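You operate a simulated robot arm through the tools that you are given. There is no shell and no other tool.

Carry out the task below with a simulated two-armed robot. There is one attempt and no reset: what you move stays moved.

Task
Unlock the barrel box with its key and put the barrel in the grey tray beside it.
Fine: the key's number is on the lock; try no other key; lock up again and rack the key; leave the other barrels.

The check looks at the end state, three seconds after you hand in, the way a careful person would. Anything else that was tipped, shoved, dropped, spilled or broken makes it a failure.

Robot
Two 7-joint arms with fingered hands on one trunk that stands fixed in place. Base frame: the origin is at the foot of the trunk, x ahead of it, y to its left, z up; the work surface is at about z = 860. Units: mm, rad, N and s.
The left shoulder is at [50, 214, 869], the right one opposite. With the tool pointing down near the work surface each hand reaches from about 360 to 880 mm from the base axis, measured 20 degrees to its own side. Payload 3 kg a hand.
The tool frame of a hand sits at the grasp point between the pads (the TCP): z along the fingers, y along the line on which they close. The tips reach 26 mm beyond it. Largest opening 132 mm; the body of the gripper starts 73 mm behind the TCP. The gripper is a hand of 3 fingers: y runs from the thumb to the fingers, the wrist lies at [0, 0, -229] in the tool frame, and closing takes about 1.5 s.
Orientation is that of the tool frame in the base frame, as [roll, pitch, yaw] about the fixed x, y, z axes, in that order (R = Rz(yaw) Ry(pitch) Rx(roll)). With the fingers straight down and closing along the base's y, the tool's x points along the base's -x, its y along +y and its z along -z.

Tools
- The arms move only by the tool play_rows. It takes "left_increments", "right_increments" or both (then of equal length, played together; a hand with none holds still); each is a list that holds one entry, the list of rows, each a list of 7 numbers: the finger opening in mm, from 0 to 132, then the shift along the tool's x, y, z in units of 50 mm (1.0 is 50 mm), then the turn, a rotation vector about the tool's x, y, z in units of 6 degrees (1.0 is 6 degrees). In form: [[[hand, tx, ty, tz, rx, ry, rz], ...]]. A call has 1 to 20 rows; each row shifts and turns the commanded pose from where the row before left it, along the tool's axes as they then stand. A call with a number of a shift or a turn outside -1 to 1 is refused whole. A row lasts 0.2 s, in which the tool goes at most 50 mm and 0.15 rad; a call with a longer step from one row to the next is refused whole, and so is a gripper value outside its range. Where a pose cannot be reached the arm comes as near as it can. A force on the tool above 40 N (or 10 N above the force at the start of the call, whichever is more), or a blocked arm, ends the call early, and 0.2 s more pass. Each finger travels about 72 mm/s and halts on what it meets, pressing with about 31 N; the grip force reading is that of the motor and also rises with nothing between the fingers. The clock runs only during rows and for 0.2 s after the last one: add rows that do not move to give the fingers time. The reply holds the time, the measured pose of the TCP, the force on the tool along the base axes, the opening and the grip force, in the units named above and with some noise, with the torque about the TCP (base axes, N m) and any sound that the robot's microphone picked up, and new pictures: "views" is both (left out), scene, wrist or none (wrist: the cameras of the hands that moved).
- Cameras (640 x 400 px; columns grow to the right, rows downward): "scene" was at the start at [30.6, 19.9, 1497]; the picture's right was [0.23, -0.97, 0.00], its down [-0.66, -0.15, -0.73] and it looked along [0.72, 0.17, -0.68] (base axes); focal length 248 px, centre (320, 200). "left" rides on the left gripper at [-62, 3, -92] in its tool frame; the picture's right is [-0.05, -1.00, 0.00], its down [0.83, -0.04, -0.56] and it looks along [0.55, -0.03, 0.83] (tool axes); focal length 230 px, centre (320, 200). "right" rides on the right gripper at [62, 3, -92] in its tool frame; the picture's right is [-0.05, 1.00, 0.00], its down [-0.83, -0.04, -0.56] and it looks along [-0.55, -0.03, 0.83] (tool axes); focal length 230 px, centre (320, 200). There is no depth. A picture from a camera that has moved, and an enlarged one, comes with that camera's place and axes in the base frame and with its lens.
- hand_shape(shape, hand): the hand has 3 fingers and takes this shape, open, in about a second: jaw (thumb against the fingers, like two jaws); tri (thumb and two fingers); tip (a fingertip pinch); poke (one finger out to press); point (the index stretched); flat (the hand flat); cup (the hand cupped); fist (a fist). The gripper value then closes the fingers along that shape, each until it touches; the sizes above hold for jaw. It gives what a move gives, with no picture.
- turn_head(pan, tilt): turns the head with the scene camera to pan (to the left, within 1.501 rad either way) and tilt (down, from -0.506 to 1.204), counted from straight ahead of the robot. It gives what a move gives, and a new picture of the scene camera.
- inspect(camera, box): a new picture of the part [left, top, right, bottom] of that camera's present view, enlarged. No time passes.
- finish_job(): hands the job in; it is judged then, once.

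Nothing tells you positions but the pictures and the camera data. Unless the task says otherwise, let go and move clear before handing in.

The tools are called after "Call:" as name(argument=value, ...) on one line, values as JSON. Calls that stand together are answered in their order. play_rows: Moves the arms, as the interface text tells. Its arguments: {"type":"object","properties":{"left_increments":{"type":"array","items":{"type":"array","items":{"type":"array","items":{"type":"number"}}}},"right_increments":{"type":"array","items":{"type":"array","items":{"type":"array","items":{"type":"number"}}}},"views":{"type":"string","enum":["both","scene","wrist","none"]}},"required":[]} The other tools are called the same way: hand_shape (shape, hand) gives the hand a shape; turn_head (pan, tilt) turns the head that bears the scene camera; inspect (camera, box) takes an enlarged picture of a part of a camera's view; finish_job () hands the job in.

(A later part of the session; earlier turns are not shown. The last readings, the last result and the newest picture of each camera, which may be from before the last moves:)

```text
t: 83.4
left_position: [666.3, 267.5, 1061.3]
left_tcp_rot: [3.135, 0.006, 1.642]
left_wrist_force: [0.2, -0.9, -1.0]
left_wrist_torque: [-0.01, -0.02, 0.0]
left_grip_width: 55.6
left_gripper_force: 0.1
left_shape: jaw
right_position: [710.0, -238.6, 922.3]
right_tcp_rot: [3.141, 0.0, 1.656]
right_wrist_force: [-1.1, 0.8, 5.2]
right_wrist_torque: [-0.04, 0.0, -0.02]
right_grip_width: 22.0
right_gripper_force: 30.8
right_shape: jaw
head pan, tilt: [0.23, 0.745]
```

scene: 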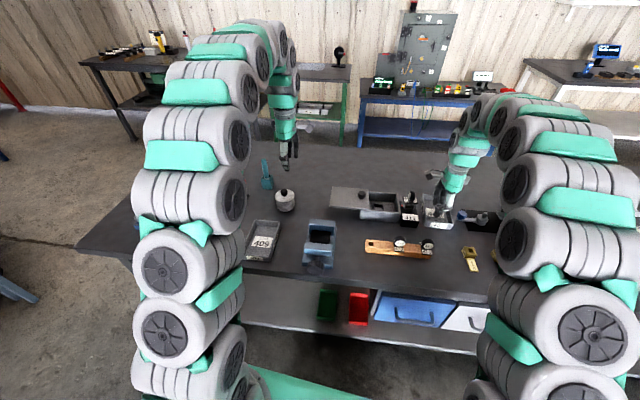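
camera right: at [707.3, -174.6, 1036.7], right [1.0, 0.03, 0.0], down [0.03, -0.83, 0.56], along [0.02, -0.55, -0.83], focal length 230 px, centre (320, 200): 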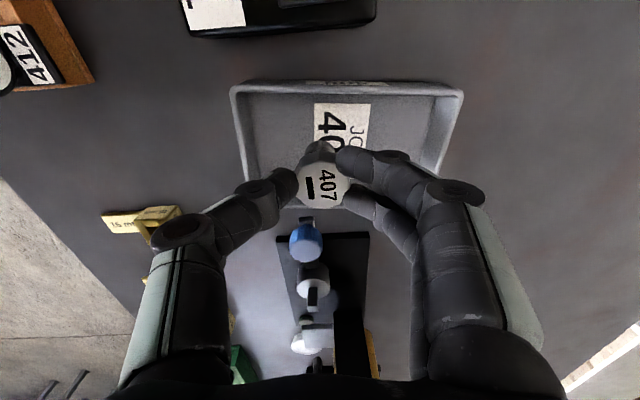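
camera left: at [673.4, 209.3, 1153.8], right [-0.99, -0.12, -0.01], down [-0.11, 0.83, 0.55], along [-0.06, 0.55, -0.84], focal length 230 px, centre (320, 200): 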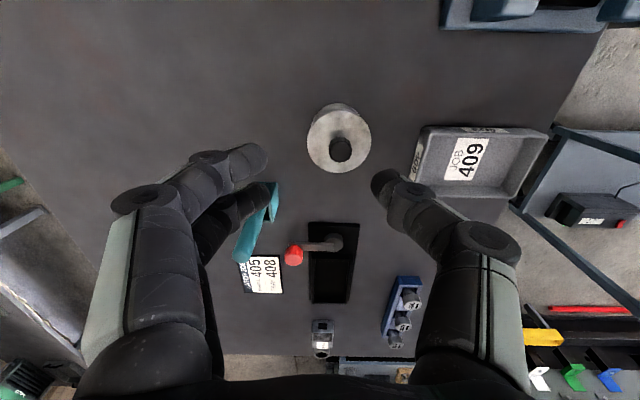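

The barrel has touched the tray floor (5 N). I'll open the fingers and check that it stands.

Call:
play_rows(right_increments=[[[26, 0, 0, 0, 0, 0, 0], [32, 0, 0, 0, 0, 0, 0], [40, 0, 0, 0, 0, 0, 0], [46, 0, 0, 0, 0, 0, 0], [46, 0, 0, 0, 0, 0, 0]]], views="wrist")

Call:
inspect(camera="scene", box=[400, 180, 464, 220])

Call:
inspect(camera="right", box=[200, 80, 440, 240])

```text
t: 84.6
left_position: [665.5, 268.8, 1060.9]
left_tcp_rot: [3.133, 0.004, 1.641]
left_wrist_force: [-0.7, -0.9, -0.4]
left_wrist_torque: [0.01, 0.02, 0.0]
left_grip_width: 55.6
left_gripper_force: 0.0
left_shape: jaw
right_position: [710.5, -238.1, 923.2]
right_tcp_rot: [-3.141, 0.001, 1.654]
right_wrist_force: [-0.1, -0.3, -1.1]
right_wrist_torque: [0.03, 0.02, 0.02]
right_grip_width: 45.5
right_gripper_force: 0.0
right_shape: jaw
head pan, tilt: [0.23, 0.745]
camera right: at [707.6, -176.5, 1014.5], right [1.0, 0.03, 0.0], down [0.03, -0.83, 0.56], along [0.02, -0.55, -0.83], focal length 230 px, centre (320, 200)
```

right: 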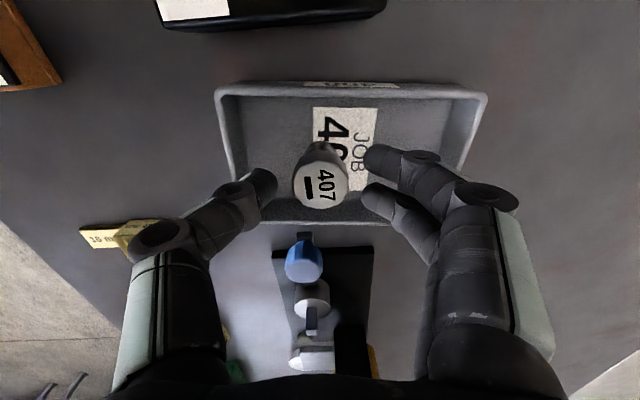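

```text
10.00 times, centred on (432, 200) of scene
camera zoom: at [30.6, 19.9, 1497.0], right [0.23, -0.97, 0.0], down [-0.66, -0.15, -0.73], along [0.72, 0.17, -0.68], focal length 2480 px, centre (-800, 200)
```

zoom: 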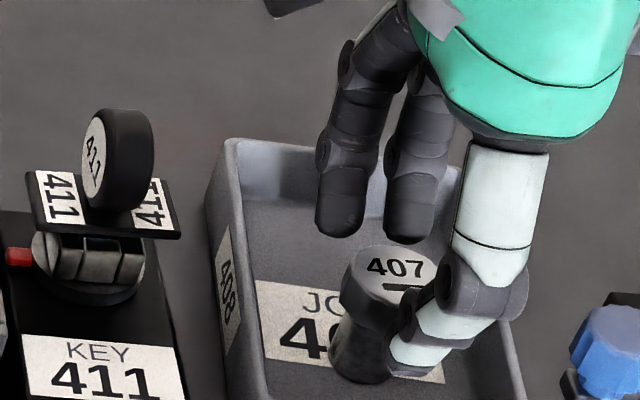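

```text
2.50 times, centred on (320, 160) of right
camera zoom: at [707.6, -176.5, 1014.5], right [1.0, 0.03, 0.0], down [0.03, -0.83, 0.56], along [0.02, -0.55, -0.83], focal length 575 px, centre (320, 300)
```

zoom: 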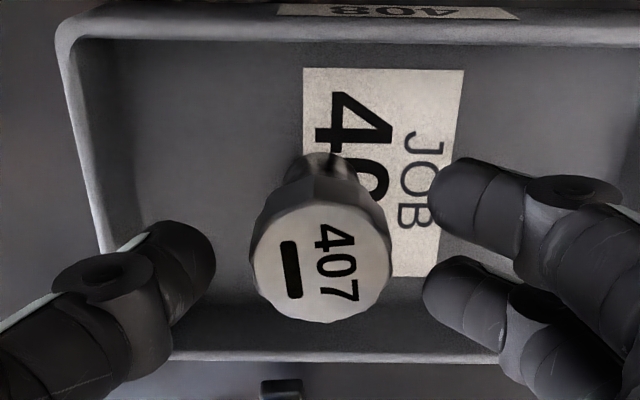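

The barrel stands upright in the tray. I'll lift the right hand straight up, then move it back out of the way.

Call:
play_rows(right_increments=[[[50, 0, 0, -0.3, 0, 0, 0], [50, 0, 0, -0.4, 0, 0, 0], [50, 0, 0, -0.5, 0, 0, 0], [50, 0, 0, -0.6, 0, 0, 0], [50, 0, 0, -0.6, 0, 0, 0], [50, 0, 0, -0.6, 0, 0, 0], [50, -0.3, -0.3, 0, 0, 0, 0], [50, -0.4, -0.4, 0, 0, 0, 0], [50, -0.4, -0.4, 0, 0, 0, 0], [50, -0.4, -0.4, 0, 0, 0, 0], [50, 0, 0, 0, 0, 0, 0]]], views="both")

Call:
inspect(camera="scene", box=[325, 170, 475, 250])

```text
t: 87.0
left_position: [666.4, 268.5, 1062.0]
left_tcp_rot: [3.134, 0.007, 1.643]
left_wrist_force: [-0.1, -0.9, 0.3]
left_wrist_torque: [-0.01, 0.0, -0.01]
left_grip_width: 55.6
left_gripper_force: 0.1
left_shape: jaw
right_position: [643.2, -320.1, 1069.8]
right_tcp_rot: [3.141, 0.0, 1.655]
right_wrist_force: [-0.4, 0.8, -0.2]
right_wrist_torque: [-0.03, -0.03, -0.03]
right_grip_width: 49.8
right_gripper_force: 0.1
right_shape: jaw
head pan, tilt: [0.23, 0.745]
camera right: at [639.6, -258.4, 1162.5], right [1.0, 0.03, 0.0], down [0.03, -0.83, 0.56], along [0.02, -0.56, -0.83], focal length 230 px, centre (320, 200)
```

scene: 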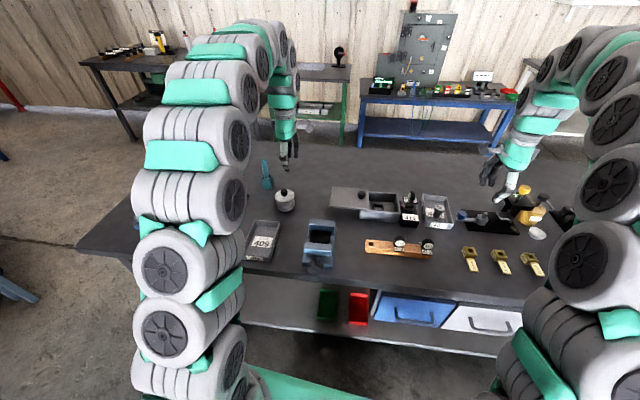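
right: 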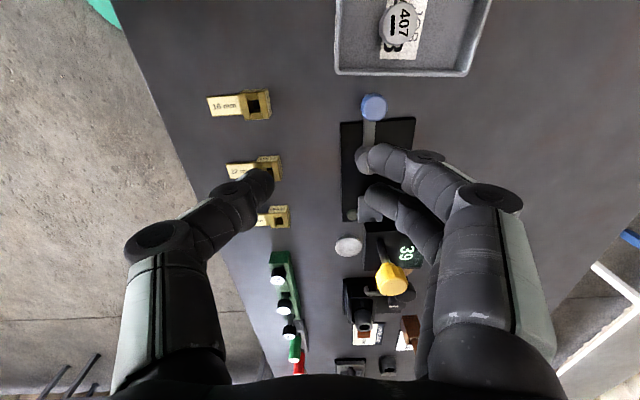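

```text
4.27 times, centred on (400, 210) of scene
camera zoom: at [30.6, 19.9, 1497.0], right [0.23, -0.97, 0.0], down [-0.66, -0.15, -0.73], along [0.72, 0.17, -0.68], focal length 1058 px, centre (-21, 157)
```

zoom: 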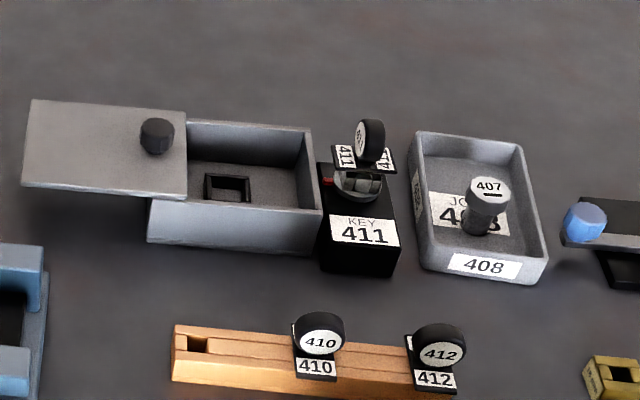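

Everything looks tidy. Now the left hand goes back over the lid knob to slide the lid shut.

Call:
play_rows(left_increments=[[[60, -0.49, 0.003, 0, 0, 0, 0], [60, -0.49, 0.003, 0, 0, 0, 0], [60, -0.49, 0.003, 0, 0, 0, 0], [60, -0.49, 0.003, 0, 0, 0, 0], [60, -0.49, 0.003, 0, 0, 0, 0], [60, -0.49, 0.003, 0, 0, 0, 0], [60, -0.49, 0.003, 0, 0, 0, 0], [60, -0.49, 0.003, 0, 0, 0, 0], [60, -0.49, 0.003, 0, 0, 0, 0], [60, -0.49, 0.003, 0, 0, 0, 0], [60, 0, 0, 0.4, 0, 0, 0], [60, 0, 0, 0.4, 0, 0, 0], [60, 0, 0, 0.4, 0, 0, 0], [60, 0, 0, 0, 0, 0, 0]]], views="both")

Call:
inspect(camera="left", box=[240, 100, 400, 200])

```text
t: 90.0
left_position: [685.9, 24.2, 1006.1]
left_tcp_rot: [3.136, 0.005, 1.641]
left_wrist_force: [-0.2, 0.1, 0.3]
left_wrist_torque: [0.01, -0.03, 0.0]
left_grip_width: 59.6
left_gripper_force: 0.0
left_shape: jaw
right_position: [642.1, -320.1, 1069.4]
right_tcp_rot: [-3.14, 0.0, 1.657]
right_wrist_force: [-0.1, 0.5, 0.2]
right_wrist_torque: [0.0, 0.04, 0.02]
right_grip_width: 49.6
right_gripper_force: 0.0
right_shape: jaw
head pan, tilt: [0.23, 0.745]
camera left: at [693.5, -33.6, 1099.0], right [-0.99, -0.12, -0.01], down [-0.11, 0.83, 0.55], along [-0.06, 0.55, -0.83], focal length 230 px, centre (320, 200)
```

scene: 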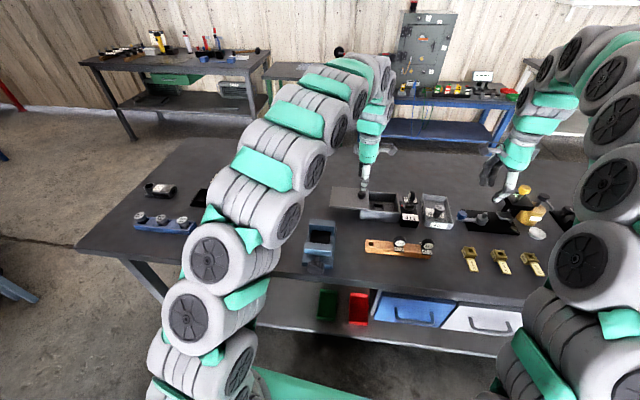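
left: 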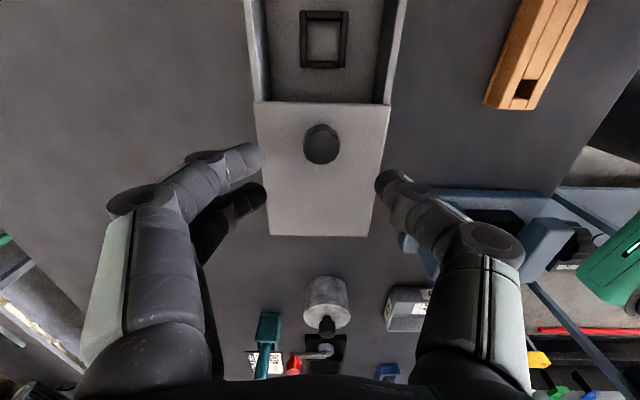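

```text
4.00 times, centred on (320, 150) of left
camera zoom: at [693.5, -33.6, 1099.0], right [-0.99, -0.12, -0.01], down [-0.11, 0.83, 0.55], along [-0.06, 0.55, -0.83], focal length 920 px, centre (320, 400)
```

zoom: 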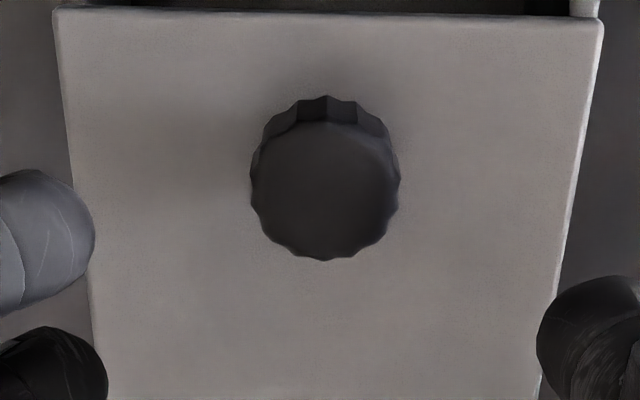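

The knob is centred to within about 2 mm. I'll lower, close on it, and prepare to slide.

Call:
play_rows(left_increments=[[[56, -0.04, -0.015, 0.25, 0, 0, 0], [56, 0, 0, 0.3, 0, 0, 0], [56, 0, 0, 0.3, 0, 0, 0], [56, 0, 0, 0.2, 0, 0, 0], [56, 0, 0, 0.08, 0, 0, 0], [56, 0, 0, 0, 0, 0, 0]]], views="wrist")

Call:
inspect(camera="left", box=[240, 120, 400, 220])

```text
t: 91.4
left_position: [686.1, 24.7, 949.2]
left_tcp_rot: [3.134, 0.006, 1.642]
left_wrist_force: [0.0, 0.1, 0.5]
left_wrist_torque: [0.0, 0.02, -0.01]
left_grip_width: 56.7
left_gripper_force: 0.0
left_shape: jaw
right_position: [642.0, -319.1, 1071.9]
right_tcp_rot: [-3.141, -0.001, 1.656]
right_wrist_force: [-0.2, -0.2, -0.3]
right_wrist_torque: [0.0, 0.02, 0.0]
right_grip_width: 49.6
right_gripper_force: 0.1
right_shape: jaw
head pan, tilt: [0.23, 0.745]
camera left: at [693.2, -35.3, 1041.9], right [-0.99, -0.12, -0.01], down [-0.11, 0.83, 0.55], along [-0.06, 0.55, -0.83], focal length 230 px, centre (320, 200)
```

left: 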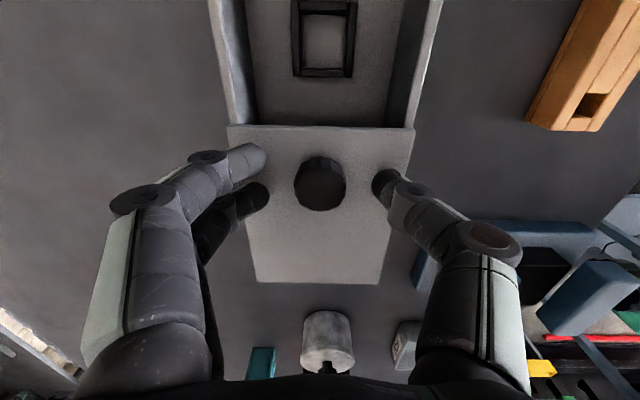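

```text
4.00 times, centred on (320, 170) of left
camera zoom: at [693.2, -35.3, 1041.9], right [-0.99, -0.12, -0.01], down [-0.11, 0.83, 0.55], along [-0.06, 0.55, -0.83], focal length 920 px, centre (320, 320)
```

zoom: 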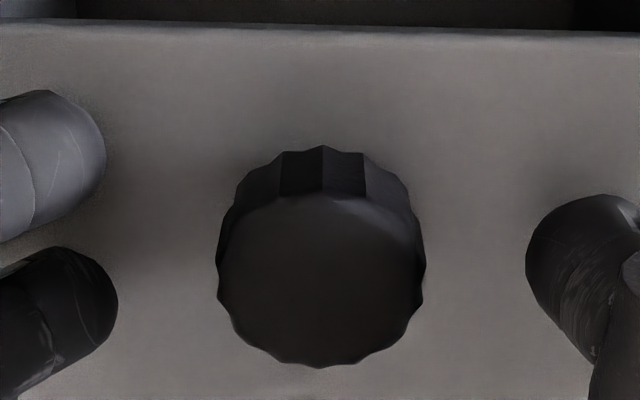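

Closing on the knob, then sliding the lid right toward closed.

Call:
play_rows(left_increments=[[[45, 0, 0, 0, 0, 0, 0], [30, 0, 0, 0, 0, 0, 0], [18, 0, 0, 0, 0, 0, 0], [10, 0, 0, 0, 0, 0, 0], [10, 0, 0, 0, 0, 0, 0], [10, -0.1, 0.002, 0, 0, 0, 0], [10, -0.15, 0.004, 0, 0, 0, 0], [10, -0.15, 0.004, 0, 0, 0, 0], [10, -0.15, 0.004, 0, 0, 0, 0], [10, 0, 0, 0, 0, 0, 0]]], views="scene")

Call:
inspect(camera="scene", box=[325, 170, 425, 235])

```text
t: 93.6
left_position: [689.0, -3.7, 947.7]
left_tcp_rot: [3.133, 0.007, 1.642]
left_wrist_force: [-3.2, -1.3, -0.5]
left_wrist_torque: [-0.02, 0.07, 0.06]
left_grip_width: 18.3
left_gripper_force: 30.8
left_shape: jaw
right_position: [642.5, -320.8, 1070.1]
right_tcp_rot: [-3.141, 0.001, 1.657]
right_wrist_force: [0.4, -0.3, -0.6]
right_wrist_torque: [-0.02, 0.02, 0.0]
right_grip_width: 49.6
right_gripper_force: 0.1
right_shape: jaw
head pan, tilt: [0.23, 0.745]
```

scene: 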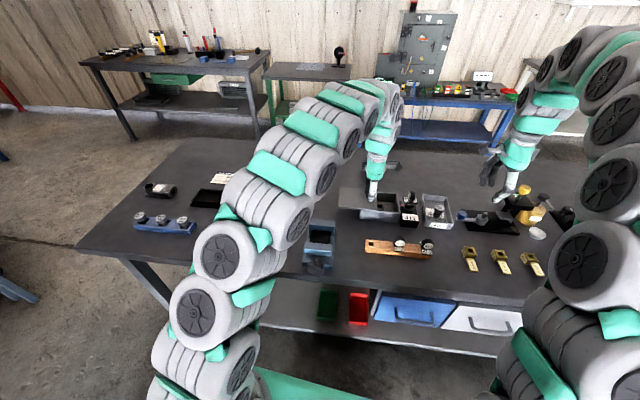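

```text
6.15 times, centred on (375, 202) of scene
camera zoom: at [30.6, 19.9, 1497.0], right [0.23, -0.97, 0.0], down [-0.66, -0.15, -0.73], along [0.72, 0.17, -0.68], focal length 1526 px, centre (-18, 185)
```

zoom: 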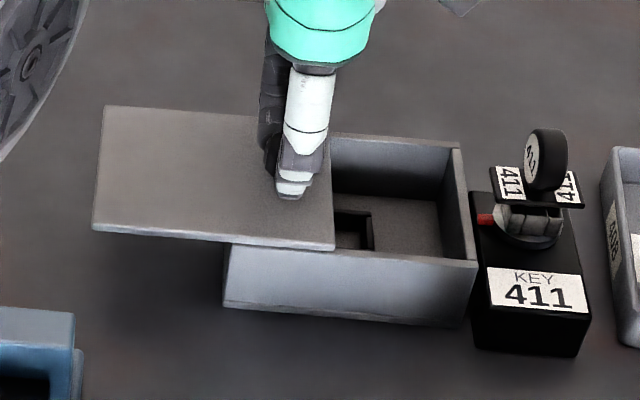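

It's sliding smoothly. Continuing.

Call:
play_rows(left_increments=[[[10, -0.15, 0.004, 0, 0, 0, 0], [10, -0.15, 0.004, 0, 0, 0, 0], [10, -0.15, 0.004, 0, 0, 0, 0], [10, -0.15, 0.004, 0, 0, 0, 0], [10, -0.15, 0.004, 0, 0, 0, 0], [10, -0.15, 0.004, 0, 0, 0, 0], [10, -0.15, 0.004, 0, 0, 0, 0], [10, -0.15, 0.004, 0, 0, 0, 0], [10, 0, 0, 0, 0, 0, 0]]], views="scene")

Call:
inspect(camera="scene", box=[335, 175, 425, 230])

```text
t: 95.6
left_position: [695.1, -63.2, 948.2]
left_tcp_rot: [3.134, 0.006, 1.643]
left_wrist_force: [1.7, 0.3, 0.1]
left_wrist_torque: [0.01, 0.0, 0.08]
left_grip_width: 18.0
left_gripper_force: 30.8
left_shape: jaw
right_position: [641.1, -319.5, 1070.8]
right_tcp_rot: [3.141, 0.0, 1.657]
right_wrist_force: [-0.4, 0.0, -0.8]
right_wrist_torque: [-0.06, 0.01, -0.02]
right_grip_width: 49.9
right_gripper_force: 0.1
right_shape: jaw
head pan, tilt: [0.23, 0.745]
```

scene: 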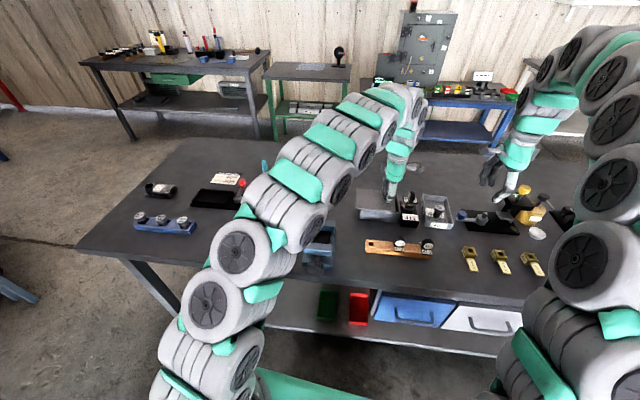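

```text
7.11 times, centred on (380, 202) of scene
camera zoom: at [30.6, 19.9, 1497.0], right [0.23, -0.97, 0.0], down [-0.66, -0.15, -0.73], along [0.72, 0.17, -0.68], focal length 1764 px, centre (-107, 182)
```

zoom: 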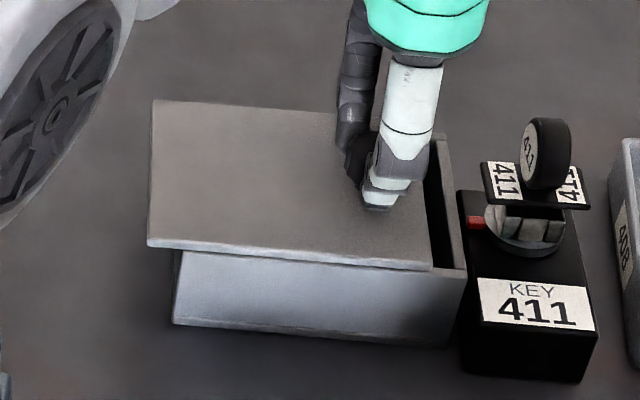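

About 18 mm remain. I'll slide most of that, then use small steps until the stop.

Call:
play_rows(left_increments=[[[10, -0.1, 0.0025, 0, 0, 0, 0], [10, -0.1, 0.0025, 0, 0, 0, 0], [10, -0.08, 0.002, 0, 0, 0, 0], [10, 0, 0, 0, 0, 0, 0]]], views="none")

Call:
play_rows(left_increments=[[[10, -0.05, 0.001, 0, 0, 0, 0], [10, -0.05, 0.001, 0, 0, 0, 0], [10, 0, 0, 0, 0, 0, 0]]], views="scene")

Call:
inspect(camera="scene", box=[345, 180, 425, 230])

```text
t: 96.6
left_position: [697.4, -75.8, 949.3]
left_tcp_rot: [3.135, 0.005, 1.642]
left_wrist_force: [-3.5, 0.4, 5.2]
left_wrist_torque: [-0.01, 0.07, 0.07]
left_grip_width: 17.9
left_gripper_force: 31.4
left_shape: jaw
right_position: [640.7, -319.6, 1071.0]
right_tcp_rot: [-3.141, 0.0, 1.657]
right_wrist_force: [0.0, 0.1, -0.1]
right_wrist_torque: [-0.02, 0.0, 0.01]
right_grip_width: 50.1
right_gripper_force: 0.1
right_shape: jaw
head pan, tilt: [0.23, 0.745]
```

```text
t: 97.4
left_position: [696.1, -80.9, 948.0]
left_tcp_rot: [3.134, 0.004, 1.643]
left_wrist_force: [0.9, 3.7, 5.7]
left_wrist_torque: [0.05, -0.02, 0.06]
left_grip_width: 17.8
left_gripper_force: 30.7
left_shape: jaw
right_position: [642.2, -319.9, 1070.6]
right_tcp_rot: [3.141, -0.001, 1.656]
right_wrist_force: [1.3, 0.2, 0.8]
right_wrist_torque: [-0.01, -0.04, 0.03]
right_grip_width: 49.7
right_gripper_force: 0.1
right_shape: jaw
head pan, tilt: [0.23, 0.745]
```

scene: 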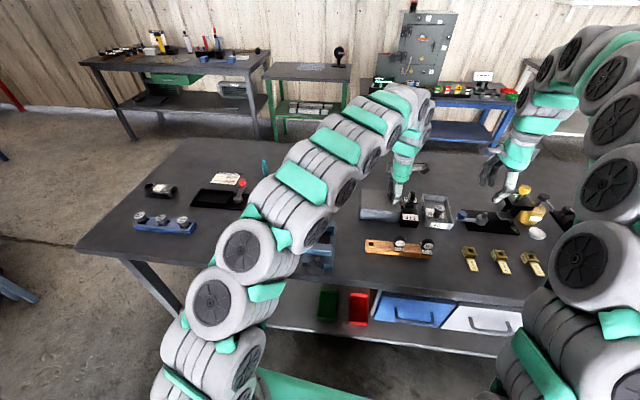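

```text
8.00 times, centred on (385, 205) of scene
camera zoom: at [30.5, 20.0, 1497.0], right [0.23, -0.97, 0.0], down [-0.66, -0.16, -0.73], along [0.72, 0.17, -0.68], focal length 1984 px, centre (-200, 160)
```

zoom: 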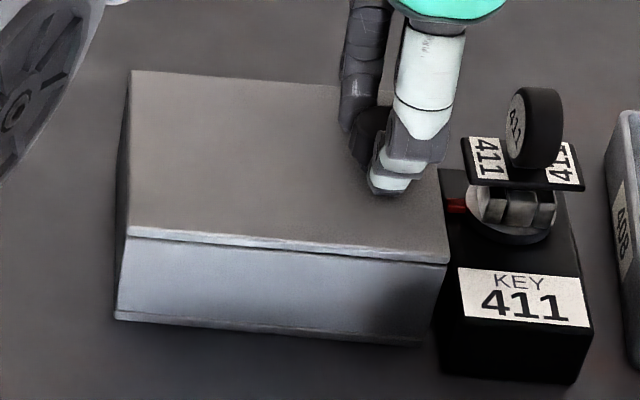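

The lid matches its original closed position. One small extra nudge will confirm it's against the stop.

Call:
play_rows(left_increments=[[[10, -0.04, 0.001, 0, 0, 0, 0], [10, 0, 0, 0, 0, 0, 0]]], views="scene")

Call:
inspect(camera="scene", box=[345, 175, 425, 225])

```text
t: 98.0
left_position: [698.0, -81.6, 947.0]
left_tcp_rot: [3.134, 0.005, 1.643]
left_wrist_force: [-2.2, 17.0, 10.3]
left_wrist_torque: [0.34, 0.05, 0.12]
left_grip_width: 18.1
left_gripper_force: 31.2
left_shape: jaw
right_position: [642.7, -319.3, 1070.5]
right_tcp_rot: [3.14, 0.001, 1.656]
right_wrist_force: [0.7, 0.1, -0.2]
right_wrist_torque: [0.0, -0.01, 0.01]
right_grip_width: 49.7
right_gripper_force: 0.0
right_shape: jaw
head pan, tilt: [0.23, 0.745]
```

scene: 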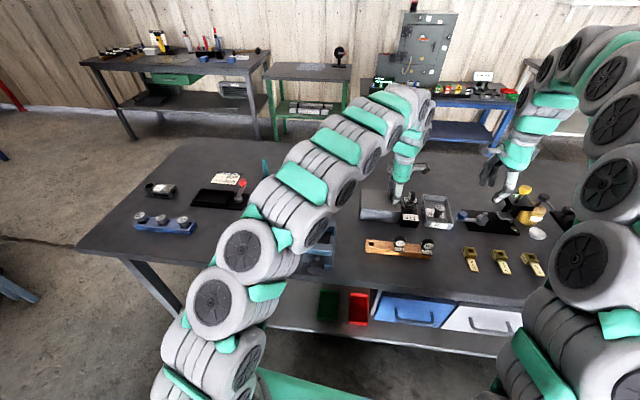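

```text
8.00 times, centred on (385, 200) of scene
camera zoom: at [30.4, 20.2, 1497.0], right [0.23, -0.97, 0.0], down [-0.66, -0.16, -0.73], along [0.72, 0.17, -0.68], focal length 1984 px, centre (-200, 200)
```

zoom: 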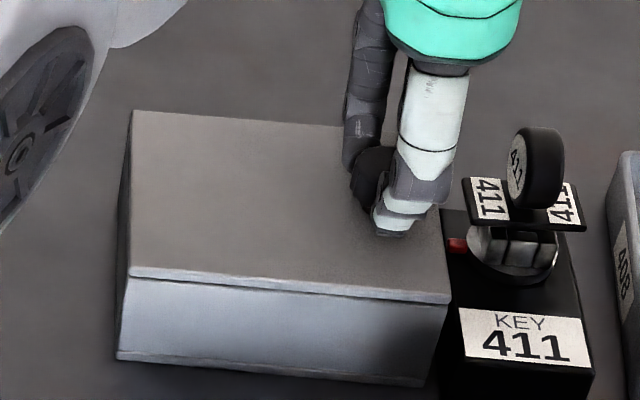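

The lid is closed against the stop (17 N). I'll relax, release the knob and lift the left hand away to the left.

Call:
play_rows(left_increments=[[[10, 0.03, 0, -0.02, 0, 0, 0], [10, 0, 0, 0, 0, 0, 0], [28, 0, 0, 0, 0, 0, 0], [42, 0, 0, 0, 0, 0, 0], [56, 0, 0, 0, 0, 0, 0], [56, 0, 0, 0, 0, 0, 0], [56, 0, 0, -0.3, 0, 0, 0], [56, 0, 0, -0.4, 0, 0, 0], [56, 0, 0, -0.5, 0, 0, 0], [56, 0, 0, -0.5, 0, 0, 0], [56, 0, 0, -0.5, 0, 0, 0], [56, 0, 0, 0, 0, 0, 0]]], views="both")

Call:
inspect(camera="left", box=[200, 0, 440, 200])

Call:
inspect(camera="scene", box=[345, 175, 425, 225])

```text
t: 100.6
left_position: [696.1, -80.4, 1059.5]
left_tcp_rot: [3.134, 0.006, 1.643]
left_wrist_force: [1.1, 0.3, 0.0]
left_wrist_torque: [-0.01, 0.0, 0.04]
left_grip_width: 55.5
left_gripper_force: 0.1
left_shape: jaw
right_position: [641.2, -320.0, 1070.4]
right_tcp_rot: [3.141, 0.0, 1.657]
right_wrist_force: [0.5, -0.3, 0.1]
right_wrist_torque: [0.02, -0.04, -0.01]
right_grip_width: 49.7
right_gripper_force: 0.1
right_shape: jaw
head pan, tilt: [0.23, 0.745]
camera left: at [703.0, -140.6, 1152.0], right [-0.99, -0.12, -0.01], down [-0.11, 0.83, 0.55], along [-0.06, 0.55, -0.83], focal length 230 px, centre (320, 200)
```

scene: 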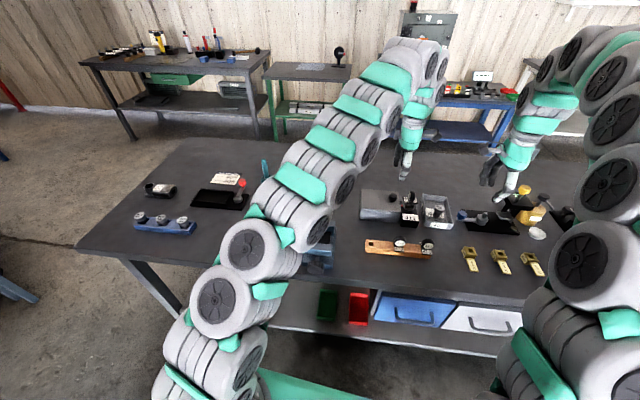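
left: 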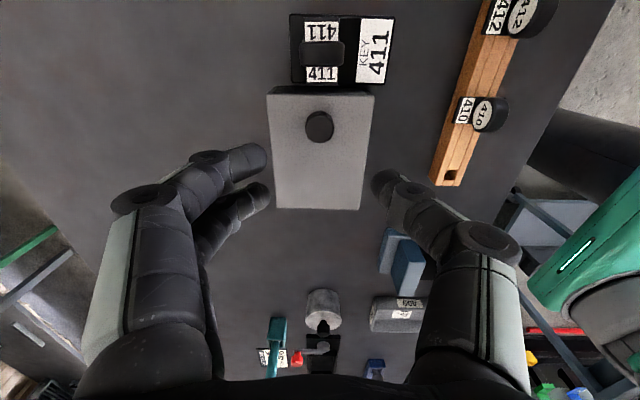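

```text
2.00 times, centred on (320, 100) of left
camera zoom: at [703.0, -140.6, 1152.0], right [-0.99, -0.12, -0.01], down [-0.11, 0.83, 0.55], along [-0.06, 0.55, -0.83], focal length 460 px, centre (320, 400)
```

zoom: 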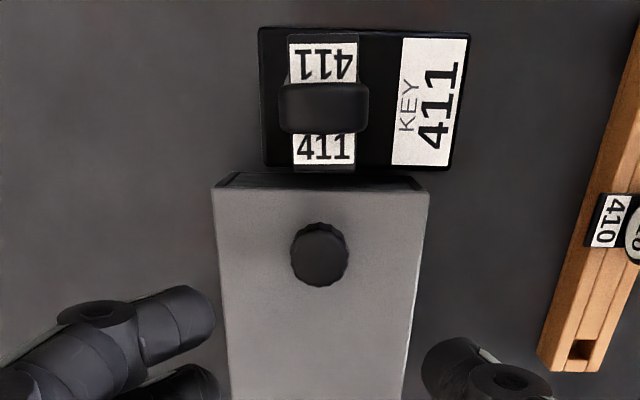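

```text
8.00 times, centred on (385, 200) of scene
camera zoom: at [30.6, 19.9, 1497.0], right [0.23, -0.97, 0.0], down [-0.66, -0.15, -0.73], along [0.72, 0.17, -0.68], focal length 1984 px, centre (-200, 200)
```

zoom: 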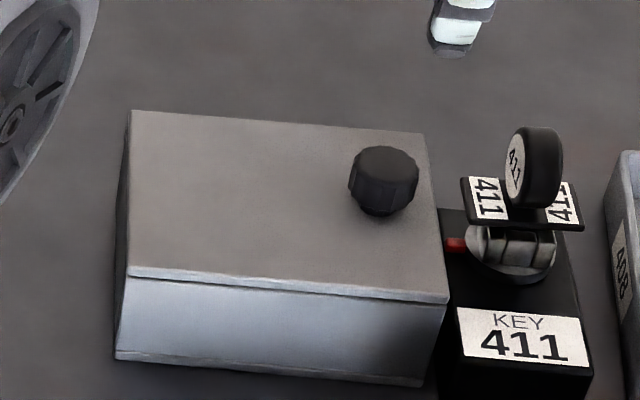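

The lid is exactly back in its closed place. I'll retreat the left hand to the left and turn the right hand back to the key's present orientation.

Call:
play_rows(left_increments=[[[60, 0.5, 0, 0, 0, 0, 0], [60, 0.5, 0, 0, 0, 0, 0], [60, 0.5, 0, 0, 0, 0, 0], [60, 0.5, 0, 0, 0, 0, 0], [60, 0.5, 0, 0, 0, 0, 0], [60, 0.5, 0, 0, 0, 0, 0], [60, 0.5, 0, 0, 0, 0, 0], [60, 0.5, 0, 0, 0, 0, 0], [60, 0.5, 0, 0, 0, 0, 0], [60, 0.5, 0, 0, 0, 0, 0], [60, 0.5, 0, 0, 0, 0, 0], [60, 0.5, 0, 0, 0, 0, 0], [60, 0.5, 0, 0, 0, 0, 0], [60, 0.5, 0, 0, 0, 0, 0], [60, 0, 0, 0, 0, 0, 0]]], right_increments=[[[50, 0, 0, 0, 0, 0, 1], [50, 0, 0, 0, 0, 0, 1], [50, 0, 0, 0, 0, 0, 1], [50, 0, 0, 0, 0, 0, 1], [50, 0, 0, 0, 0, 0, 1], [50, 0, 0, 0, 0, 0, 1], [50, 0, 0, 0, 0, 0, 1], [50, 0, 0, 0, 0, 0, 1], [50, 0, 0, 0, 0, 0, 1], [50, 0, 0, 0, 0, 0, 1], [50, 0, 0, 0, 0, 0, 1], [50, 0, 0, 0, 0, 0, 1], [50, 0, 0, 0, 0, 0, 1], [50, 0, 0, 0, 0, 0, 1], [50, 0, 0, 0, 0, 0, 0.43]]], views="scene")

Call:
play_rows(right_increments=[[[50, 0.222, -0.426, 0, 0, 0, 0], [50, 0.222, -0.426, 0, 0, 0, 0], [50, 0.222, -0.426, 0, 0, 0, 0], [50, 0.222, -0.426, 0, 0, 0, 0], [50, 0.222, -0.426, 0, 0, 0, 0], [50, 0.222, -0.426, 0, 0, 0, 0], [50, 0.222, -0.426, 0, 0, 0, 0], [50, 0.222, -0.426, 0, 0, 0, 0], [50, 0, 0, 0, 0, 0, 0]]], views="both")

Call:
inspect(camera="right", box=[240, 80, 400, 180])

```text
t: 103.8
left_position: [669.3, 269.7, 1054.9]
left_tcp_rot: [3.134, 0.005, 1.642]
left_wrist_force: [-0.5, -0.3, 0.0]
left_wrist_torque: [0.04, 0.0, -0.04]
left_grip_width: 59.4
left_gripper_force: 0.0
left_shape: jaw
right_position: [642.7, -319.0, 1071.5]
right_tcp_rot: [-3.141, -0.001, 0.143]
right_wrist_force: [-0.1, -0.3, -0.6]
right_wrist_torque: [0.03, 0.02, 0.01]
right_grip_width: 49.7
right_gripper_force: 0.0
right_shape: jaw
head pan, tilt: [0.23, 0.745]
```

scene: 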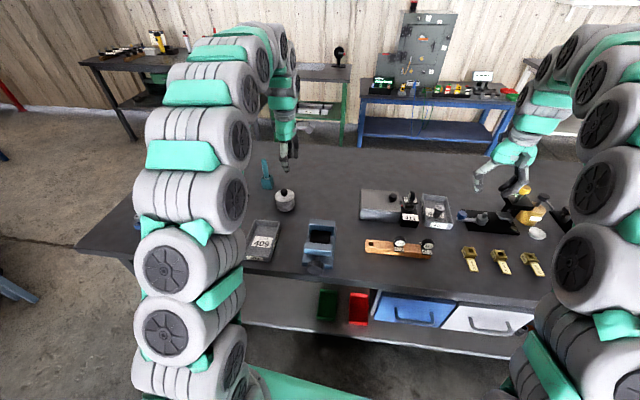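

```text
t: 105.8
left_position: [669.2, 269.2, 1056.4]
left_tcp_rot: [3.135, 0.005, 1.642]
left_wrist_force: [-0.2, 0.2, -0.2]
left_wrist_torque: [0.01, 0.02, -0.01]
left_grip_width: 59.8
left_gripper_force: 0.0
left_shape: jaw
right_position: [705.1, -137.4, 1072.5]
right_tcp_rot: [-3.141, 0.0, 0.143]
right_wrist_force: [-0.2, -0.1, 0.9]
right_wrist_torque: [0.01, 0.0, -0.03]
right_grip_width: 49.6
right_gripper_force: 0.1
right_shape: jaw
head pan, tilt: [0.23, 0.745]
camera right: at [766.0, -132.3, 1164.0], right [0.09, -1.0, 0.0], down [-0.83, -0.08, 0.56], along [-0.55, -0.05, -0.83], focal length 230 px, centre (320, 200)
```

scene: 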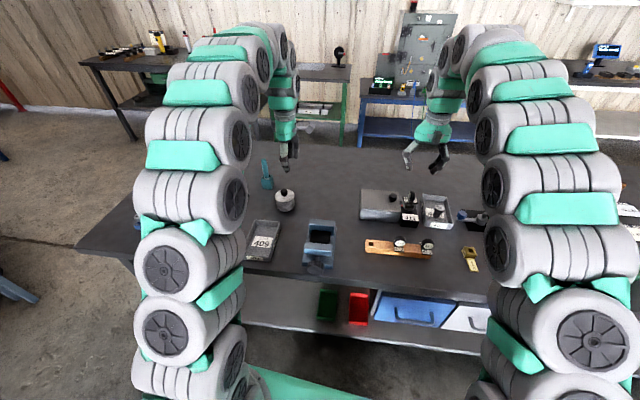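
right: 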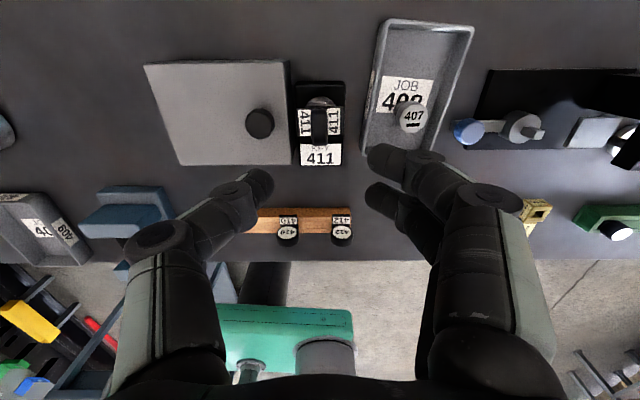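

```text
4.00 times, centred on (320, 130) of right
camera zoom: at [766.0, -132.3, 1164.0], right [0.09, -1.0, 0.0], down [-0.83, -0.08, 0.56], along [-0.55, -0.05, -0.83], focal length 920 px, centre (320, 480)
```

zoom: 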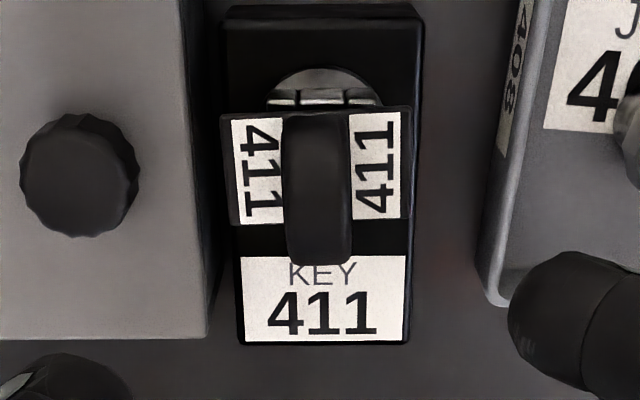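

The key is in view and nearly centred. I'll make a small correction and come down onto it.

Call:
play_rows(right_increments=[[[50, -0.044, -0.016, 0.3, 0, 0, 0], [50, 0, 0, 0.4, 0, 0, 0], [50, 0, 0, 0.4, 0, 0, 0], [50, 0, 0, 0.4, 0, 0, 0], [46, 0, 0, 0, 0, 0, 0]]], views="both")

Call:
inspect(camera="right", box=[240, 100, 400, 200])

Call:
inspect(camera="scene", box=[380, 175, 444, 215])

```text
t: 107.0
left_position: [668.5, 270.2, 1056.0]
left_tcp_rot: [3.134, 0.006, 1.644]
left_wrist_force: [0.1, 0.1, -1.1]
left_wrist_torque: [0.02, -0.01, -0.01]
left_grip_width: 59.6
left_gripper_force: 0.0
left_shape: jaw
right_position: [702.1, -136.7, 996.5]
right_tcp_rot: [3.141, -0.002, 0.145]
right_wrist_force: [1.0, -0.8, 0.2]
right_wrist_torque: [-0.02, 0.01, -0.01]
right_grip_width: 46.6
right_gripper_force: 0.0
right_shape: jaw
head pan, tilt: [0.23, 0.745]
camera right: at [763.2, -130.0, 1089.8], right [0.09, -1.0, 0.0], down [-0.83, -0.08, 0.55], along [-0.55, -0.05, -0.83], focal length 230 px, centre (320, 200)
```

scene: 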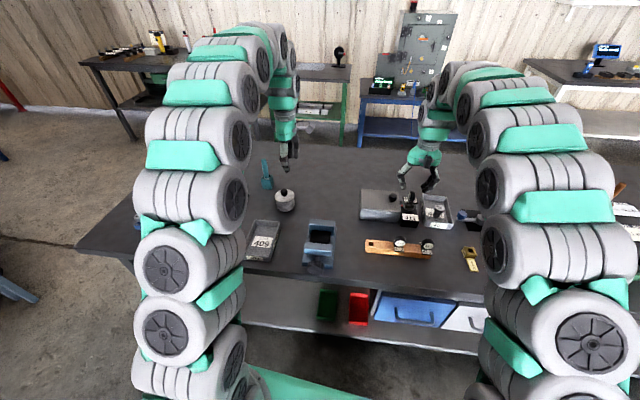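
right: 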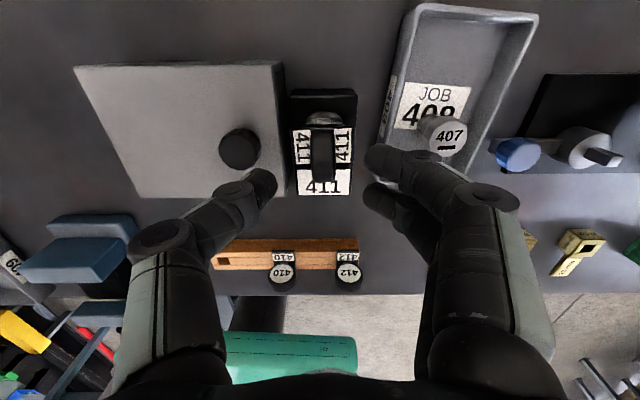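

```text
4.00 times, centred on (320, 150) of right
camera zoom: at [763.2, -130.0, 1089.8], right [0.09, -1.0, 0.0], down [-0.83, -0.08, 0.55], along [-0.55, -0.05, -0.83], focal length 920 px, centre (320, 400)
```

zoom: 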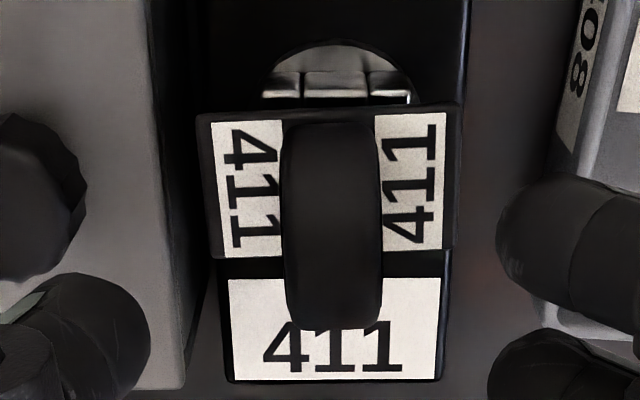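

```text
10.00 times, centred on (412, 195) of scene
camera zoom: at [30.6, 19.9, 1497.0], right [0.23, -0.97, 0.0], down [-0.66, -0.15, -0.73], along [0.72, 0.17, -0.68], focal length 2480 px, centre (-600, 250)
```

zoom: 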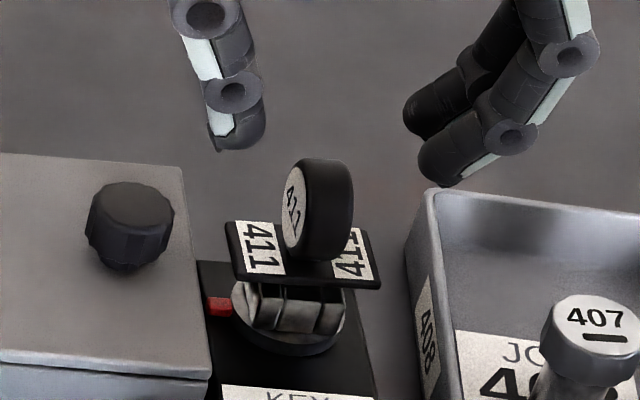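

I'll correct by 1.5–2 mm, narrow the opening and go down to the grasp height.

Call:
play_rows(right_increments=[[[36, 0.03, 0.035, 0.1, 0, 0, 0], [36, 0, 0, 0.2, 0, 0, 0], [36, 0, 0, 0.2, 0, 0, 0], [36, 0, 0, 0.17, 0, 0, 0], [36, 0, 0, 0, 0, 0, 0]]], views="both")

Call:
inspect(camera="right", box=[240, 110, 400, 210])

Call:
inspect(camera="scene", box=[395, 190, 427, 210])

```text
t: 108.2
left_position: [668.7, 269.9, 1055.4]
left_tcp_rot: [3.134, 0.005, 1.642]
left_wrist_force: [0.0, 0.1, -0.2]
left_wrist_torque: [-0.01, -0.01, 0.01]
left_grip_width: 59.7
left_gripper_force: 0.1
left_shape: jaw
right_position: [705.7, -138.5, 963.3]
right_tcp_rot: [3.141, 0.0, 0.145]
right_wrist_force: [0.6, 0.2, -0.1]
right_wrist_torque: [0.02, 0.01, -0.01]
right_grip_width: 36.4
right_gripper_force: 0.1
right_shape: jaw
head pan, tilt: [0.23, 0.745]
camera right: at [766.4, -132.6, 1055.3], right [0.09, -1.0, 0.0], down [-0.83, -0.08, 0.56], along [-0.55, -0.05, -0.83], focal length 230 px, centre (320, 200)
```

scene: 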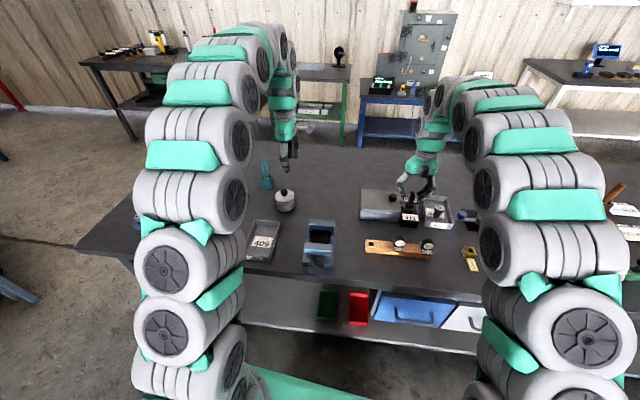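
right: 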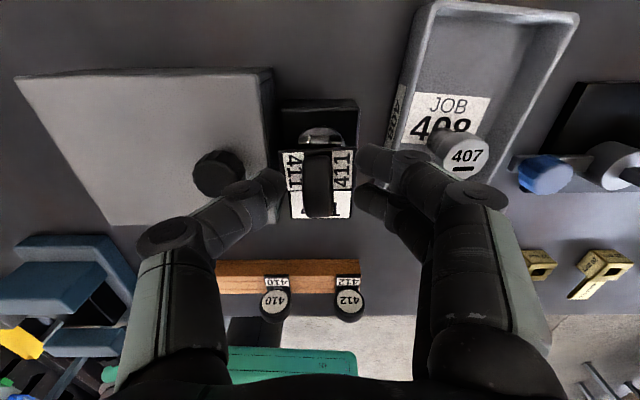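

```text
4.00 times, centred on (320, 160) of right
camera zoom: at [766.4, -132.6, 1055.3], right [0.09, -1.0, 0.0], down [-0.83, -0.08, 0.56], along [-0.55, -0.05, -0.83], focal length 920 px, centre (320, 360)
```

zoom: 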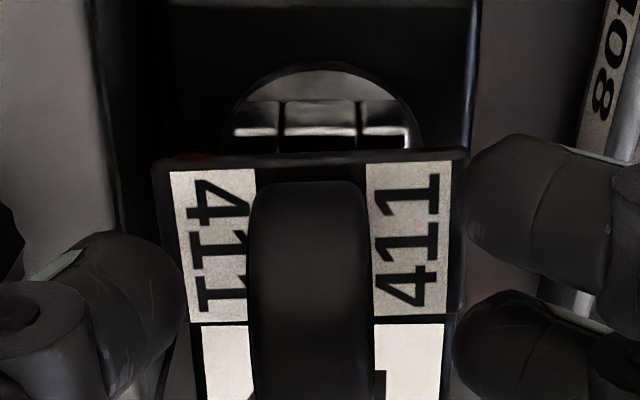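

```text
16.00 times, centred on (411, 200) of scene
camera zoom: at [30.6, 19.9, 1497.0], right [0.23, -0.97, 0.0], down [-0.66, -0.15, -0.73], along [0.72, 0.17, -0.68], focal length 3969 px, centre (-1136, 200)
```

zoom: 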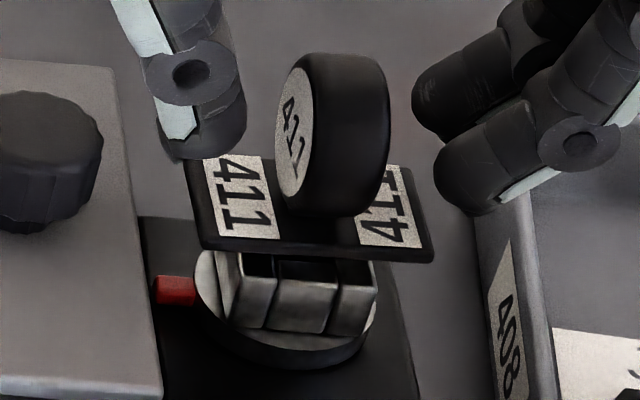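

One last 1 mm correction, then I close on the key bow.

Call:
play_rows(right_increments=[[[36, 0, -0.022, 0, 0, 0, 0], [26, 0, 0, 0, 0, 0, 0], [16, 0, 0, 0, 0, 0, 0], [6, 0, 0, 0, 0, 0, 0], [2, 0, 0, 0, 0, 0, 0], [2, 0, 0, 0, 0, 0, 0]]], views="wrist")

Call:
inspect(camera="scene", box=[395, 190, 427, 210])

Call:
inspect(camera="right", box=[240, 110, 400, 210])

```text
t: 109.6
left_position: [668.1, 269.4, 1056.1]
left_tcp_rot: [3.135, 0.007, 1.643]
left_wrist_force: [0.2, 0.1, -0.2]
left_wrist_torque: [0.0, -0.02, 0.01]
left_grip_width: 59.5
left_gripper_force: 0.2
left_shape: jaw
right_position: [703.2, -136.6, 963.2]
right_tcp_rot: [3.141, 0.001, 0.145]
right_wrist_force: [-0.3, -0.4, 0.2]
right_wrist_torque: [-0.07, 0.0, -0.01]
right_grip_width: 9.6
right_gripper_force: 30.7
right_shape: jaw
head pan, tilt: [0.23, 0.745]
camera right: at [765.7, -131.3, 1055.6], right [0.09, -1.0, 0.0], down [-0.83, -0.08, 0.56], along [-0.55, -0.05, -0.83], focal length 230 px, centre (320, 200)
```

right: 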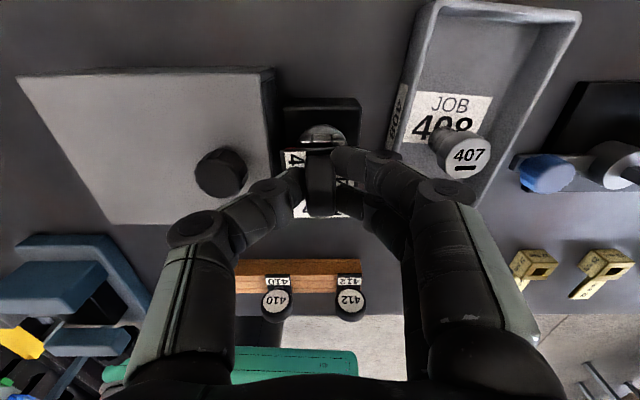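

```text
16.00 times, centred on (411, 200) of scene
camera zoom: at [30.6, 19.9, 1497.0], right [0.23, -0.97, 0.0], down [-0.66, -0.15, -0.73], along [0.72, 0.17, -0.68], focal length 3969 px, centre (-1136, 200)
```

zoom: 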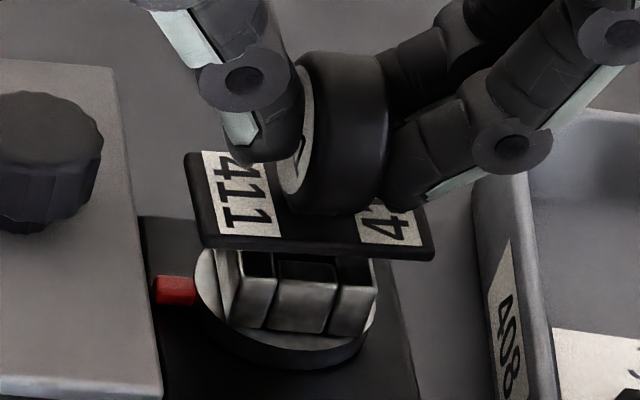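

```text
4.00 times, centred on (320, 160) of right
camera zoom: at [765.7, -131.3, 1055.6], right [0.09, -1.0, 0.0], down [-0.83, -0.08, 0.56], along [-0.55, -0.05, -0.83], focal length 920 px, centre (320, 360)
```

zoom: 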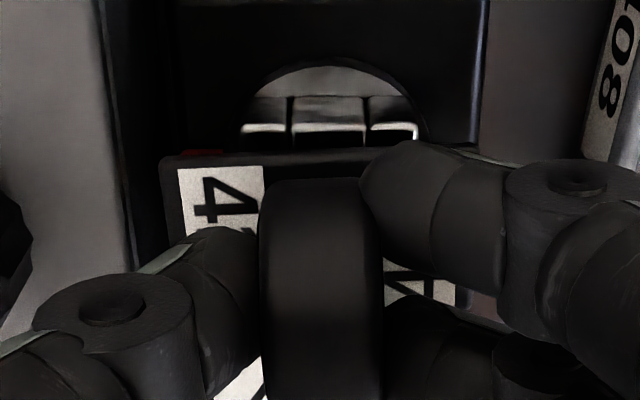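

The key is gripped again and the pointer hasn't moved. I'll turn it back counter-clockwise to lock.

Call:
play_rows(right_increments=[[[2, 0, -0.003, 0, 0, 0, -1], [2, 0, -0.003, 0, 0, 0, -1], [2, 0, -0.003, 0, 0, 0, -1], [2, 0, -0.003, 0, 0, 0, -1], [2, 0, -0.003, 0, 0, 0, -1], [2, 0, -0.003, 0, 0, 0, -1], [2, 0, 0, 0, 0, 0, 0]]], views="scene")

Call:
inspect(camera="scene", box=[395, 190, 427, 210])

```text
t: 111.2
left_position: [668.7, 268.3, 1056.6]
left_tcp_rot: [3.136, 0.004, 1.643]
left_wrist_force: [-0.7, 0.1, 0.4]
left_wrist_torque: [0.03, -0.05, -0.03]
left_grip_width: 59.4
left_gripper_force: 0.1
left_shape: jaw
right_position: [703.6, -137.3, 962.3]
right_tcp_rot: [-3.141, 0.0, 0.775]
right_wrist_force: [1.3, 0.4, 0.5]
right_wrist_torque: [0.03, -0.04, -0.01]
right_grip_width: 9.5
right_gripper_force: 30.8
right_shape: jaw
head pan, tilt: [0.23, 0.745]
```

scene: 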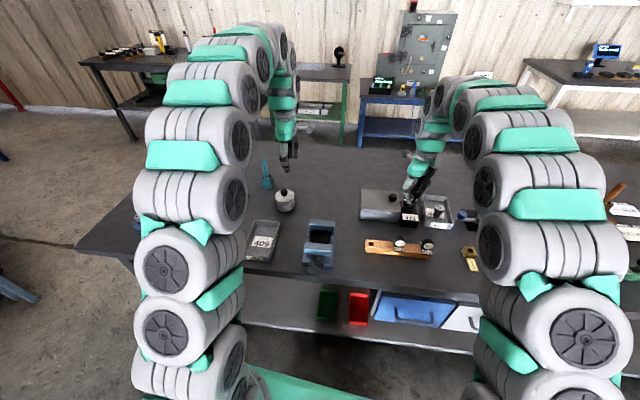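

```text
16.00 times, centred on (411, 200) of scene
camera zoom: at [30.6, 19.9, 1497.0], right [0.23, -0.97, 0.0], down [-0.66, -0.15, -0.73], along [0.72, 0.17, -0.68], focal length 3969 px, centre (-1136, 200)
```

zoom: 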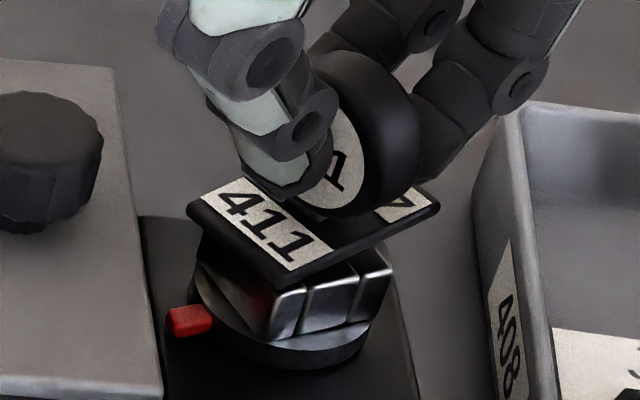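

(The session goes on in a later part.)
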